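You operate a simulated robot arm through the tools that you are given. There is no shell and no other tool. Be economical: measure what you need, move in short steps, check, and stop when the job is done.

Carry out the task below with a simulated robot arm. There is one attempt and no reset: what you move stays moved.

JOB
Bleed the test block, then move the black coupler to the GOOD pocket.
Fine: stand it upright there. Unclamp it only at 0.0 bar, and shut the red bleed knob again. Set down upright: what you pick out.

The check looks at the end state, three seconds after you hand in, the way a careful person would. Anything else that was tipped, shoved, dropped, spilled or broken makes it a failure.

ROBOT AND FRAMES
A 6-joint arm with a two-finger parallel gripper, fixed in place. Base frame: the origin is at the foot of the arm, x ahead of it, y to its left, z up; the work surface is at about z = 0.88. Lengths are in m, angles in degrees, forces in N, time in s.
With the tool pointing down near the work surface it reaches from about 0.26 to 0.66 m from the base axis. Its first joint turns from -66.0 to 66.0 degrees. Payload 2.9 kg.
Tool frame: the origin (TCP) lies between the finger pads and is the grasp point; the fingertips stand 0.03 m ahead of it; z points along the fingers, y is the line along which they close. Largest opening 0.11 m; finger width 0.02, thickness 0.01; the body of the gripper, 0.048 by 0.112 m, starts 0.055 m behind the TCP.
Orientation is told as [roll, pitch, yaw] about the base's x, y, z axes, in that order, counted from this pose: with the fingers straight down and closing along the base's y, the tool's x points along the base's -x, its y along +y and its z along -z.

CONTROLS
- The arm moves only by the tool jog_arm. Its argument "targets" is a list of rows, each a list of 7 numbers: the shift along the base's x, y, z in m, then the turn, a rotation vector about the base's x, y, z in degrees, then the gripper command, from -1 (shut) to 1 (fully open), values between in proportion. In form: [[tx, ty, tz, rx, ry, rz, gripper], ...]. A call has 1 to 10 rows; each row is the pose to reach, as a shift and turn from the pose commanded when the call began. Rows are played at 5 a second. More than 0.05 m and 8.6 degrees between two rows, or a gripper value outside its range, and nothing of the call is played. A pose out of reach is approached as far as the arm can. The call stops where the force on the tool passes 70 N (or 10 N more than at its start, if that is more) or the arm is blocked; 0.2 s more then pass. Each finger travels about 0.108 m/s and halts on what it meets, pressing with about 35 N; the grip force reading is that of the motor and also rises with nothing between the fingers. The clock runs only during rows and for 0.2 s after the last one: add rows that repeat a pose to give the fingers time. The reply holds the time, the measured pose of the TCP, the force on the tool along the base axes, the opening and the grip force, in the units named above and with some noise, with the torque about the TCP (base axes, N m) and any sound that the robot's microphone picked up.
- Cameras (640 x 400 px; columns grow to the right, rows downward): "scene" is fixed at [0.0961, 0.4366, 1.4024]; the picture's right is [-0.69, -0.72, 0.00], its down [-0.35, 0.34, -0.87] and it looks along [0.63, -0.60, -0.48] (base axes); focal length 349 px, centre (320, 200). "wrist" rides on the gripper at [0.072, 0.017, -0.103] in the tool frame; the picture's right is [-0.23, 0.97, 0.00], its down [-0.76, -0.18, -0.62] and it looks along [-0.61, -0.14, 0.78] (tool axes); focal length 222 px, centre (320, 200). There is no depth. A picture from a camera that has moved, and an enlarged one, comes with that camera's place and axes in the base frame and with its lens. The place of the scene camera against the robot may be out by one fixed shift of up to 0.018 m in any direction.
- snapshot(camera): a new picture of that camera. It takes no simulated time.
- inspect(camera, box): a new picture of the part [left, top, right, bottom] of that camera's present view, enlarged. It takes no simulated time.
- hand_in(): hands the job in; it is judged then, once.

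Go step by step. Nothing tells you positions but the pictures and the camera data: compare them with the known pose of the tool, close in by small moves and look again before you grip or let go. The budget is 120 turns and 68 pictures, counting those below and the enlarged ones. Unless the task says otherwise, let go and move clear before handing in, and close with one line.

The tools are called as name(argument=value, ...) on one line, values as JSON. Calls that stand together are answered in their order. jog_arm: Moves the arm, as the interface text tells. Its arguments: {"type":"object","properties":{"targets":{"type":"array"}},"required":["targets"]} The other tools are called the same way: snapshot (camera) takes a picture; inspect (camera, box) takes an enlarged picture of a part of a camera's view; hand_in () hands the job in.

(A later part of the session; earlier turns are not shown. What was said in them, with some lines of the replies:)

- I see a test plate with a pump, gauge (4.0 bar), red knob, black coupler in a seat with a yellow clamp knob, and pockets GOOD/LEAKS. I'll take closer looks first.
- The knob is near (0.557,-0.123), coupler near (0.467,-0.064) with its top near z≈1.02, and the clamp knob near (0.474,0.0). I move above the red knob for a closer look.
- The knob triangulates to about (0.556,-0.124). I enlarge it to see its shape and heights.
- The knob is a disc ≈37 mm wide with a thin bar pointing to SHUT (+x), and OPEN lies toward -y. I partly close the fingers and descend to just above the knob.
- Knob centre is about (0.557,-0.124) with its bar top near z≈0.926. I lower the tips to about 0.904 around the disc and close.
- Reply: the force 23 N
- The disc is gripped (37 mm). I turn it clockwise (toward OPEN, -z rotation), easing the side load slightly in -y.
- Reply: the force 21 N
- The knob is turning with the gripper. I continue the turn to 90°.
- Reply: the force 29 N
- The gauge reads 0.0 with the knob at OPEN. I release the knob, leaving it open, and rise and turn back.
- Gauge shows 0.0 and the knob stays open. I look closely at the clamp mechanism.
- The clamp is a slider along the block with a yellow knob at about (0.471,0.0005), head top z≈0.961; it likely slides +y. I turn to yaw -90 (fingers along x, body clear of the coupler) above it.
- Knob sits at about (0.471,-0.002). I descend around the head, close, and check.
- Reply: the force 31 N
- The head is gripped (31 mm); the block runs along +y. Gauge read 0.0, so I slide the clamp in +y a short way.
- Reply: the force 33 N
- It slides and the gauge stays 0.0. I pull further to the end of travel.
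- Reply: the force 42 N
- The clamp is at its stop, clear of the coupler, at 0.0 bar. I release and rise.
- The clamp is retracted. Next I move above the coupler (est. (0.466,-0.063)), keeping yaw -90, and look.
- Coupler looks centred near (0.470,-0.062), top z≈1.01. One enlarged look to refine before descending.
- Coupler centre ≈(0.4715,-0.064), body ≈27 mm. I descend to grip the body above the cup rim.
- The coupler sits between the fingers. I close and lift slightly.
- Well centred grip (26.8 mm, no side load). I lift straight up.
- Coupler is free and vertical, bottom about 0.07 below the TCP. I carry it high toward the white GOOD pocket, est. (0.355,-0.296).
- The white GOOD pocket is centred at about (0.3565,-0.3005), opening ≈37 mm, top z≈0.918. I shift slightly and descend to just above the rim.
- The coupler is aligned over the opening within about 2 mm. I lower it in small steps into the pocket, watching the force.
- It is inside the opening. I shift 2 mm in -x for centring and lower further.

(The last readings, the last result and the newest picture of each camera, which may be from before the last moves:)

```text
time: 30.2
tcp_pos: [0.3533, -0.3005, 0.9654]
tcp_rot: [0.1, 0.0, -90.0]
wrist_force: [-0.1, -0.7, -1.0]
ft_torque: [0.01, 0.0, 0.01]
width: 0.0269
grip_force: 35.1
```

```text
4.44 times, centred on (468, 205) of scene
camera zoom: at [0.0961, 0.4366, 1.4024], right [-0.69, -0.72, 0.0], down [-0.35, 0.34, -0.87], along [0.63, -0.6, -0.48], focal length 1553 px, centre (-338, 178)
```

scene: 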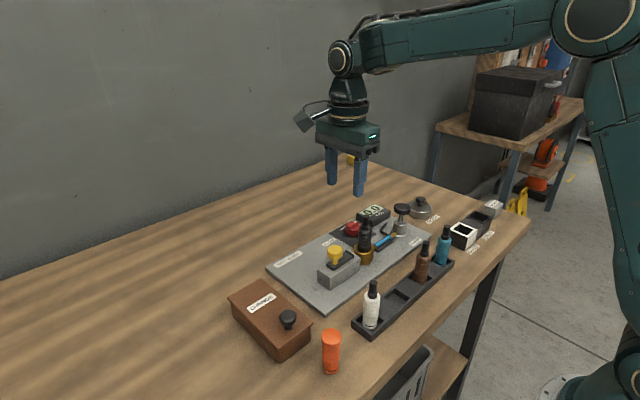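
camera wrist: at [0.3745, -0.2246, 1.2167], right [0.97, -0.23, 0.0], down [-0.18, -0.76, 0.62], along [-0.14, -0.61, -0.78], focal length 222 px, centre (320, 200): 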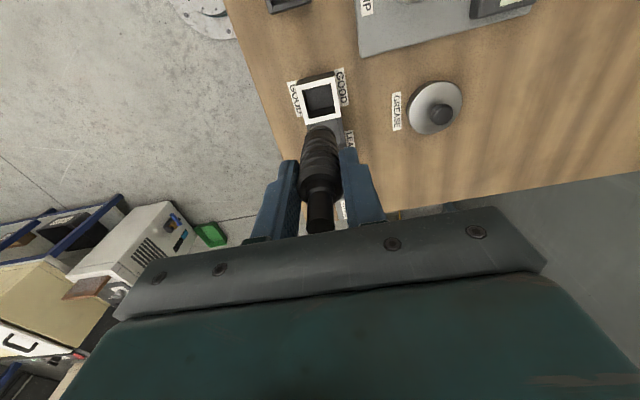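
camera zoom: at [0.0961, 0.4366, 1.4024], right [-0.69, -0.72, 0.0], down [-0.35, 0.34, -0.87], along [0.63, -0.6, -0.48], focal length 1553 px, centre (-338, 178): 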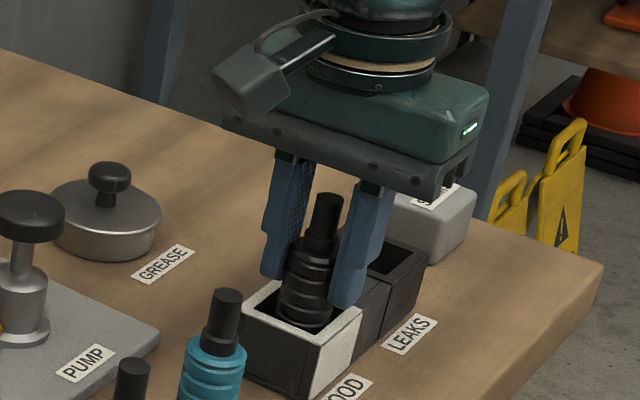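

No contact yet. I continue down in 2 mm steps.

jog_arm(targets=[[0, 0, -0.002, 0, 0, 0, -1], [0, 0, -0.004, 0, 0, 0, -1], [0, 0, -0.006, 0, 0, 0, -1]])

inspect(camera="wrist", box=[260, 75, 380, 225])

```text
time: 31.0
tcp_pos: [0.3537, -0.3005, 0.9602]
tcp_rot: [0.2, -0.2, -90.1]
wrist_force: [-3.0, -0.6, 25.0]
ft_torque: [0.01, -0.46, -0.04]
width: 0.0269
grip_force: 34.7
```

```text
2.67 times, centred on (320, 150) of wrist
camera zoom: at [0.3704, -0.2277, 1.0638], right [0.97, -0.23, 0.0], down [-0.18, -0.76, 0.63], along [-0.14, -0.61, -0.78], focal length 592 px, centre (320, 333)
```

zoom: 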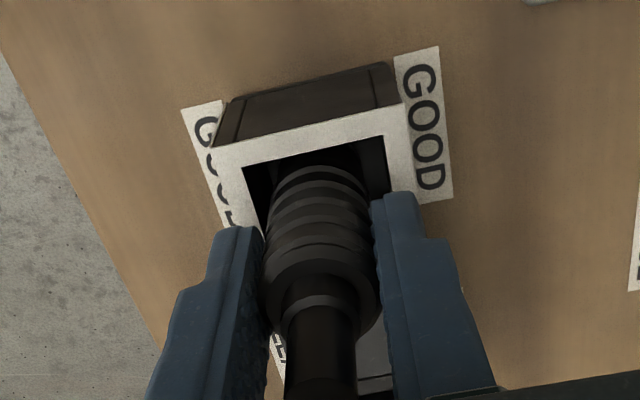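

Contact at Fz≈25 N with a torque suggesting contact on the +x side, possibly the fingertip on the rim rather than the coupler on the floor. I look closely.

inspect(camera="scene", box=[430, 195, 494, 245])

```text
8.00 times, centred on (462, 220) of scene
camera zoom: at [0.0957, 0.4369, 1.4024], right [-0.69, -0.72, 0.0], down [-0.35, 0.34, -0.87], along [0.63, -0.6, -0.48], focal length 2795 px, centre (-816, 40)
```

zoom: 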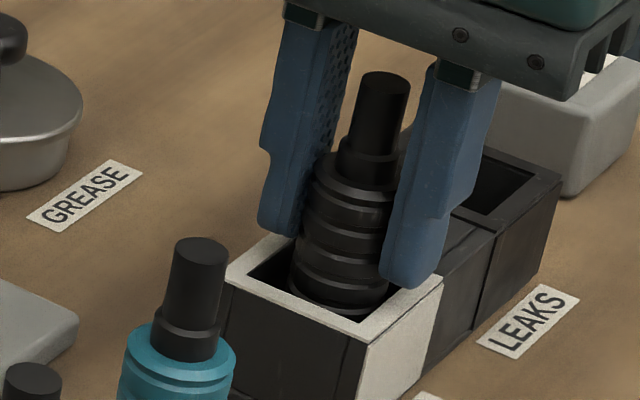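

Likely the +x fingertip touches the rim with the coupler a few mm at most above the pocket floor. I relieve the load by 2 mm and open slightly so the coupler settles between the pads.

jog_arm(targets=[[0, 0, -0.004, 0, 0, 0, -1], [0, 0, -0.004, 0, 0, 0, -0.48], [0, 0, -0.004, 0, 0, 0, -0.44], [0, 0, -0.004, 0, 0, 0, -0.44]])

inspect(camera="scene", box=[430, 195, 494, 245])

```text
time: 32.0
tcp_pos: [0.353, -0.2989, 0.9532]
tcp_rot: [0.0, -0.1, -90.1]
wrist_force: [-0.5, 0.6, 0.1]
ft_torque: [0.0, 0.0, 0.01]
width: 0.0307
grip_force: 0.0
```

```text
8.00 times, centred on (462, 220) of scene
camera zoom: at [0.0961, 0.4366, 1.4024], right [-0.69, -0.72, 0.0], down [-0.35, 0.34, -0.87], along [0.63, -0.6, -0.48], focal length 2795 px, centre (-816, 40)
```

zoom: 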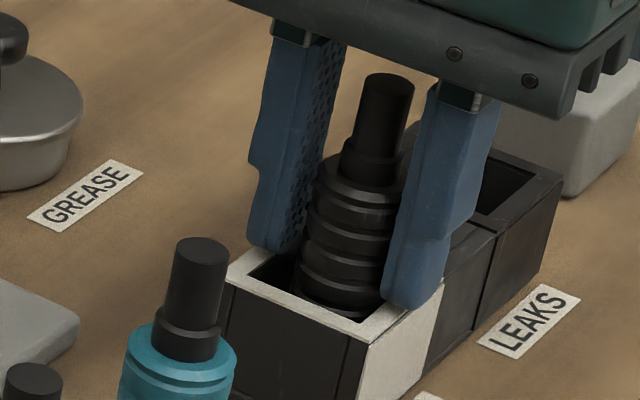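

The fingers went lower without contact, so the earlier contact was the coupler resting on the floor; it stayed put and is now free. I open fully around it and rise straight up.

jog_arm(targets=[[0, 0, 0.002, 0, 0, 0, -0.3], [0, 0, 0.004, 0, 0, 0, 0.0], [0, 0, 0.004, 0, 0, 0, 0.1], [0, 0, 0.03, 0, 0, 0, 0.1], [0, 0, 0.06, 0, 0, 0, 0.1], [0, 0, 0.1, 0, 0, 0, 0.1], [0, 0, 0.14, 0, 0, 0, 0.1], [0, 0, 0.14, 0, 0, 0, 0.1]])

inspect(camera="scene", box=[320, 170, 512, 290])

snapshot(camera="wrist")

```text
time: 33.8
tcp_pos: [0.354, -0.3, 1.0957]
tcp_rot: [0.0, -0.1, -90.0]
wrist_force: [0.5, -0.3, -0.2]
ft_torque: [0.0, 0.0, -0.02]
width: 0.0602
grip_force: 0.0
```

```text
3.33 times, centred on (416, 230) of scene
camera zoom: at [0.0961, 0.4366, 1.4024], right [-0.69, -0.72, 0.0], down [-0.35, 0.34, -0.87], along [0.63, -0.6, -0.48], focal length 1165 px, centre (0, 100)
```

zoom: 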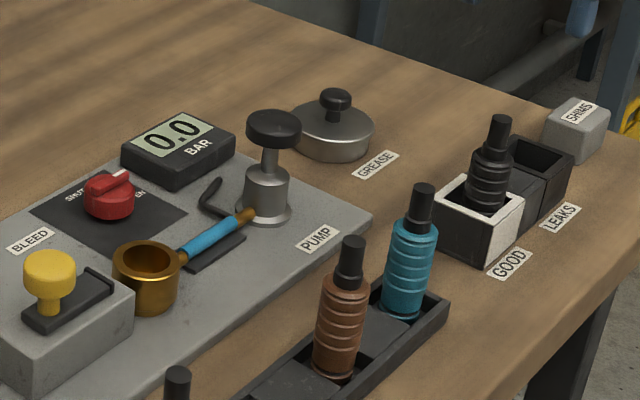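

```text
19 pictures are left
camera wrist: at [0.3714, -0.2269, 1.1995], right [0.97, -0.23, 0.0], down [-0.18, -0.76, 0.62], along [-0.14, -0.61, -0.78], focal length 222 px, centre (320, 200)
```

wrist: 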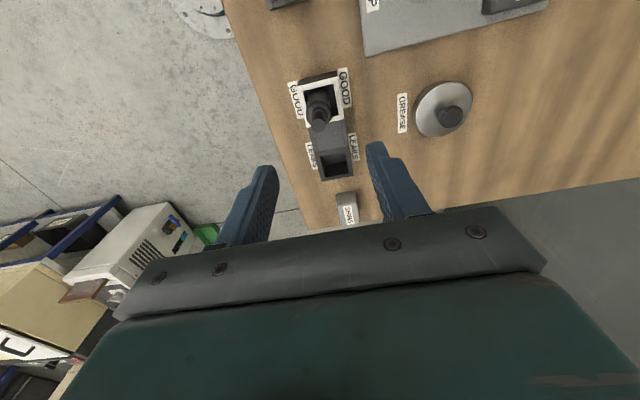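

The coupler stands upright in GOOD. Now I return over the red knob (yaw still -90) to shut it.

jog_arm(targets=[[0.029, 0.025, 0, 0, 0, 0, 0.0], [0.058, 0.05, 0, 0, 0, 0, 0.0], [0.087, 0.075, 0, 0, 0, 0, 0.0], [0.116, 0.1, 0, 0, 0, 0, 0.0], [0.145, 0.125, 0, 0, 0, 0, 0.0], [0.174, 0.15, 0, 0, 0, 0, 0.0], [0.2005, 0.174, 0, 0, 0, 0, 0.0], [0.2005, 0.174, -0.04, 0, 0, 0, 0.0], [0.2005, 0.174, -0.08, 0, 0, 0, 0.0], [0.2005, 0.174, -0.12, 0, 0, 0, 0.0]])

snapshot(camera="wrist")

```text
time: 36.0
tcp_pos: [0.551, -0.1253, 0.9728]
tcp_rot: [0.0, 0.1, -90.0]
wrist_force: [0.1, 0.8, -0.7]
ft_torque: [-0.03, 0.01, 0.01]
width: 0.055
grip_force: 0.0
```

```text
18 pictures are left
camera wrist: at [0.5683, -0.0523, 1.0773], right [0.97, -0.23, 0.0], down [-0.18, -0.76, 0.62], along [-0.14, -0.61, -0.78], focal length 222 px, centre (320, 200)
```

wrist: 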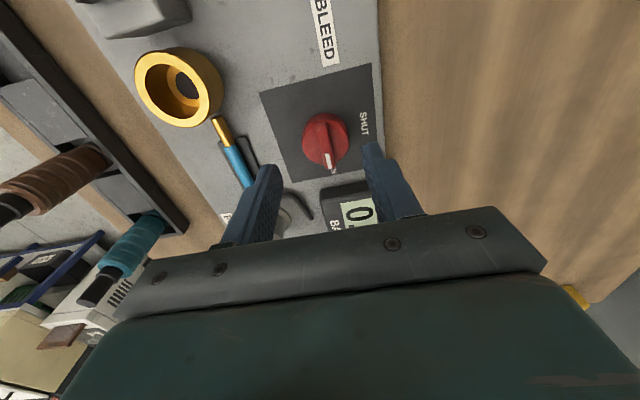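

The knob lies between the fingers. I descend, close on the disc, and check the grip.

jog_arm(targets=[[0.003, 0, -0.012, 0, 0, 0, 0.0], [0.003, 0, -0.025, 0, 0, 0, 0.0], [0.003, 0, -0.037, 0, 0, 0, 0.0], [0.003, 0, -0.037, 0, 0, 0, -0.5], [0.003, 0, -0.037, 0, 0, 0, -1], [0.003, 0, -0.037, 0, 0, 0, -1]])

```text
time: 37.4
tcp_pos: [0.5546, -0.1252, 0.9368]
tcp_rot: [-0.1, 0.0, -90.1]
wrist_force: [-9.4, 0.1, 2.1]
ft_torque: [-0.05, 0.11, 0.01]
width: 0.0375
grip_force: 45.0
```

The disc is gripped. I turn it +90° back toward SHUT.

jog_arm(targets=[[0, 0, 0, 0, 0, 8, -1], [0, 0, 0, 0, 0, 16, -1], [0, 0, 0, 0, 0, 24, -1], [0, 0, 0, 0, 0, 32, -1], [0, 0, 0, 0, 0, 40, -1], [0, 0, 0, 0, 0, 48, -1], [0, 0, 0, 0, 0, 56, -1], [0, 0, 0, 0, 0, 64, -1], [0, 0, 0, 0, 0, 72, -1], [0, 0, 0, 0, 0, 80, -1]])

jog_arm(targets=[[0, 0, 0, 0, 0, 5, -1], [0, 0, 0, 0, 0, 10, -1], [0, 0, 0, 0, 0, 12, -1], [0, 0, 0, 0, 0, 12, -1]])

snapshot(camera="wrist")

```text
time: 39.6
tcp_pos: [0.5558, -0.1244, 0.9359]
tcp_rot: [0.1, 0.1, -9.9]
wrist_force: [-12.8, 7.9, -3.1]
ft_torque: [-0.1, 0.73, -0.01]
width: 0.0373
grip_force: 45.6
```

```text
time: 40.6
tcp_pos: [0.5557, -0.1244, 0.9372]
tcp_rot: [0.0, 0.0, 2.3]
wrist_force: [-5.6, 15.2, -7.9]
ft_torque: [0.11, 0.74, -0.38]
width: 0.0377
grip_force: 45.1
```

```text
17 pictures are left
camera wrist: at [0.4844, -0.1108, 1.0413], right [0.19, 0.98, 0.0], down [0.77, -0.15, 0.62], along [0.61, -0.12, -0.78], focal length 222 px, centre (320, 200)
```

wrist: 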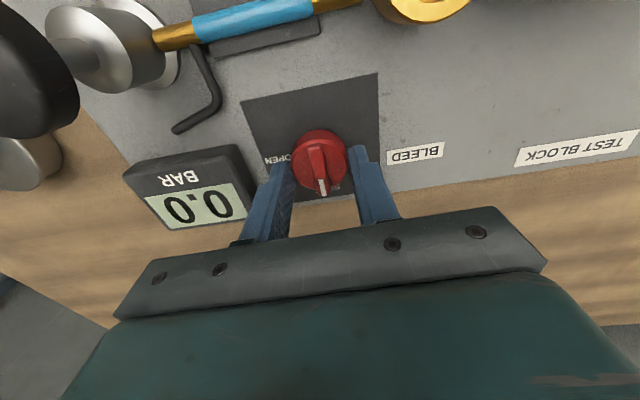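

The knob reached its SHUT stop. I release and rise clear.

jog_arm(targets=[[0, 0, 0, 0, 0, 0, -0.3], [0, 0, 0, 0, 0, 0, 0.0], [0, 0, 0.03, 0, 0, 0, 0.0], [0, 0, 0.07, 0, 0, 0, 0.0], [0, 0, 0.12, 0, 0, 0, 0.0], [0, 0, 0.17, 0, 0, 0, 0.0], [-0.04, 0, 0.2, 0, 0, 0, 0.0], [-0.08, 0, 0.24, 0, 0, 0, 0.0], [-0.08, 0, 0.24, 0, 0, 0, 0.0]])

inspect(camera="scene", box=[320, 170, 512, 290])

inspect(camera="wrist", box=[60, 10, 440, 190])

snapshot(camera="scene")

```text
refused: row 8 steps farther than a row can; nothing moved
```

```text
3.33 times, centred on (416, 230) of scene
camera zoom: at [0.0962, 0.437, 1.4023], right [-0.69, -0.72, 0.0], down [-0.35, 0.34, -0.87], along [0.63, -0.6, -0.48], focal length 1165 px, centre (0, 100)
```

zoom: 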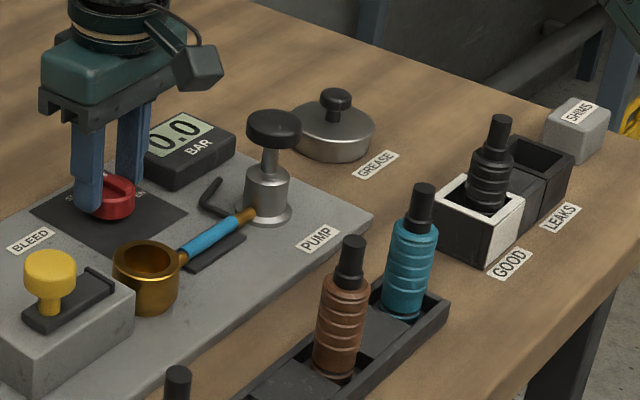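

```text
1.68 times, centred on (250, 100) of wrist
camera zoom: at [0.4844, -0.1108, 1.0413], right [0.19, 0.98, 0.0], down [0.77, -0.15, 0.62], along [0.61, -0.12, -0.78], focal length 374 px, centre (438, 368)
```

zoom: 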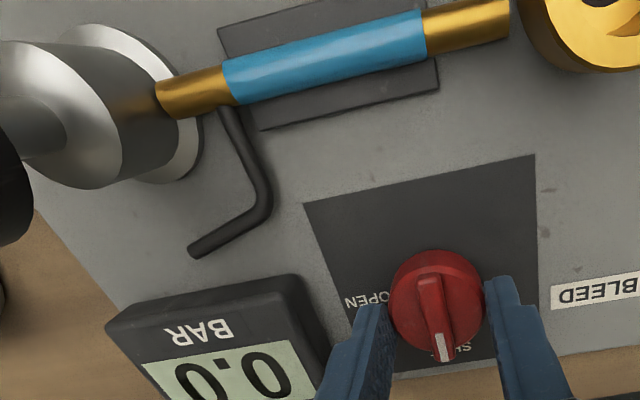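

```text
14 pictures are left
```

scene: 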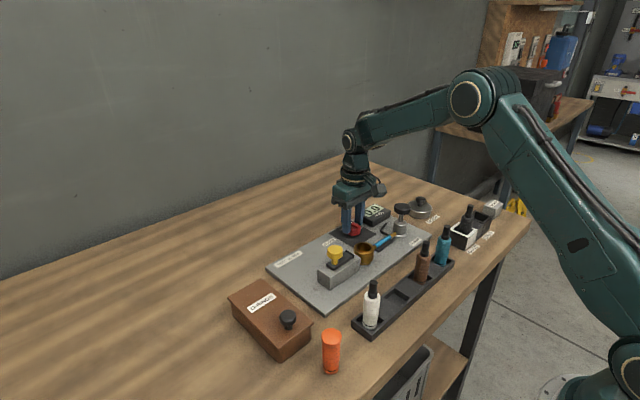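

That call was refused for an overlong step, so the gripper still holds the knob at SHUT. I repeat the release with shorter rows.

jog_arm(targets=[[0, 0, 0, 0, 0, 0, -0.3], [0, 0, 0, 0, 0, 0, 0.0], [0, 0, 0.03, 0, 0, 0, 0.0], [0, 0, 0.07, 0, 0, 0, 0.0], [0, 0, 0.11, 0, 0, 0, 0.0], [0, 0, 0.15, 0, 0, 0, 0.0], [-0.03, 0, 0.18, 0, 0, 0, 0.0], [-0.06, 0, 0.21, 0, 0, 0, 0.0], [-0.06, 0, 0.21, 0, 0, 0, 0.0]])

inspect(camera="wrist", box=[220, 50, 440, 190])

inspect(camera="scene", box=[320, 170, 512, 290])

```text
time: 42.6
tcp_pos: [0.4969, -0.1262, 1.148]
tcp_rot: [0.0, 0.0, 2.1]
wrist_force: [-0.1, -0.3, -0.1]
ft_torque: [0.02, 0.0, -0.02]
width: 0.0549
grip_force: 0.0
```

```text
2.86 times, centred on (330, 120) of wrist
camera zoom: at [0.4257, -0.1125, 1.2515], right [0.19, 0.98, 0.0], down [0.77, -0.15, 0.62], along [0.61, -0.12, -0.78], focal length 635 px, centre (291, 429)
```

zoom: 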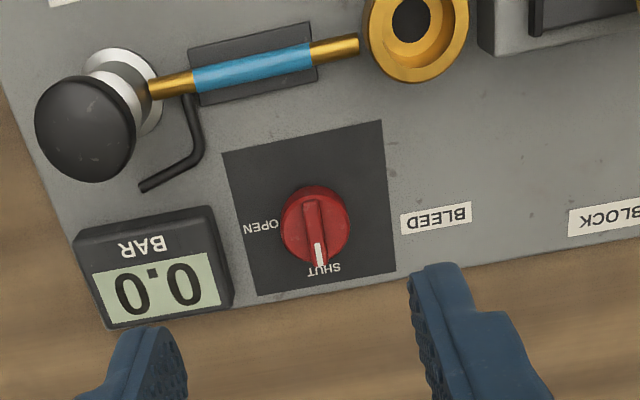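

```text
3.33 times, centred on (416, 230) of scene
camera zoom: at [0.0961, 0.4366, 1.4024], right [-0.69, -0.72, 0.0], down [-0.35, 0.34, -0.87], along [0.63, -0.6, -0.48], focal length 1165 px, centre (0, 100)
```

zoom: 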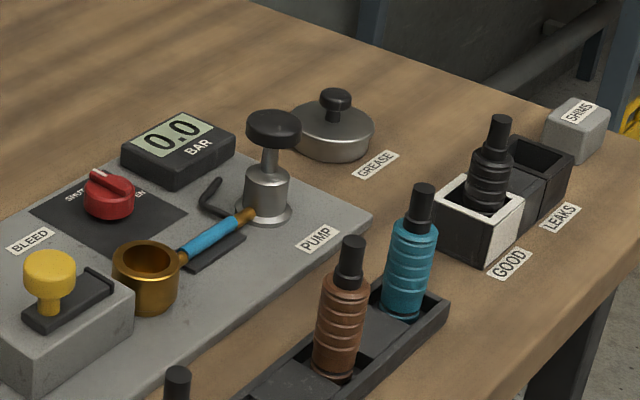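

The red knob points to SHUT, the gauge reads 0.0, and the black coupler stands upright in the GOOD pocket. Nothing else has moved and the arm is clear, so I hand in.

hand_in()

```text
The job is handed in.
```

I bled the test block to 0.0 bar, unclamped the black coupler and stood it upright in the GOOD pocket, shut the red bleed knob again, and handed the job in.
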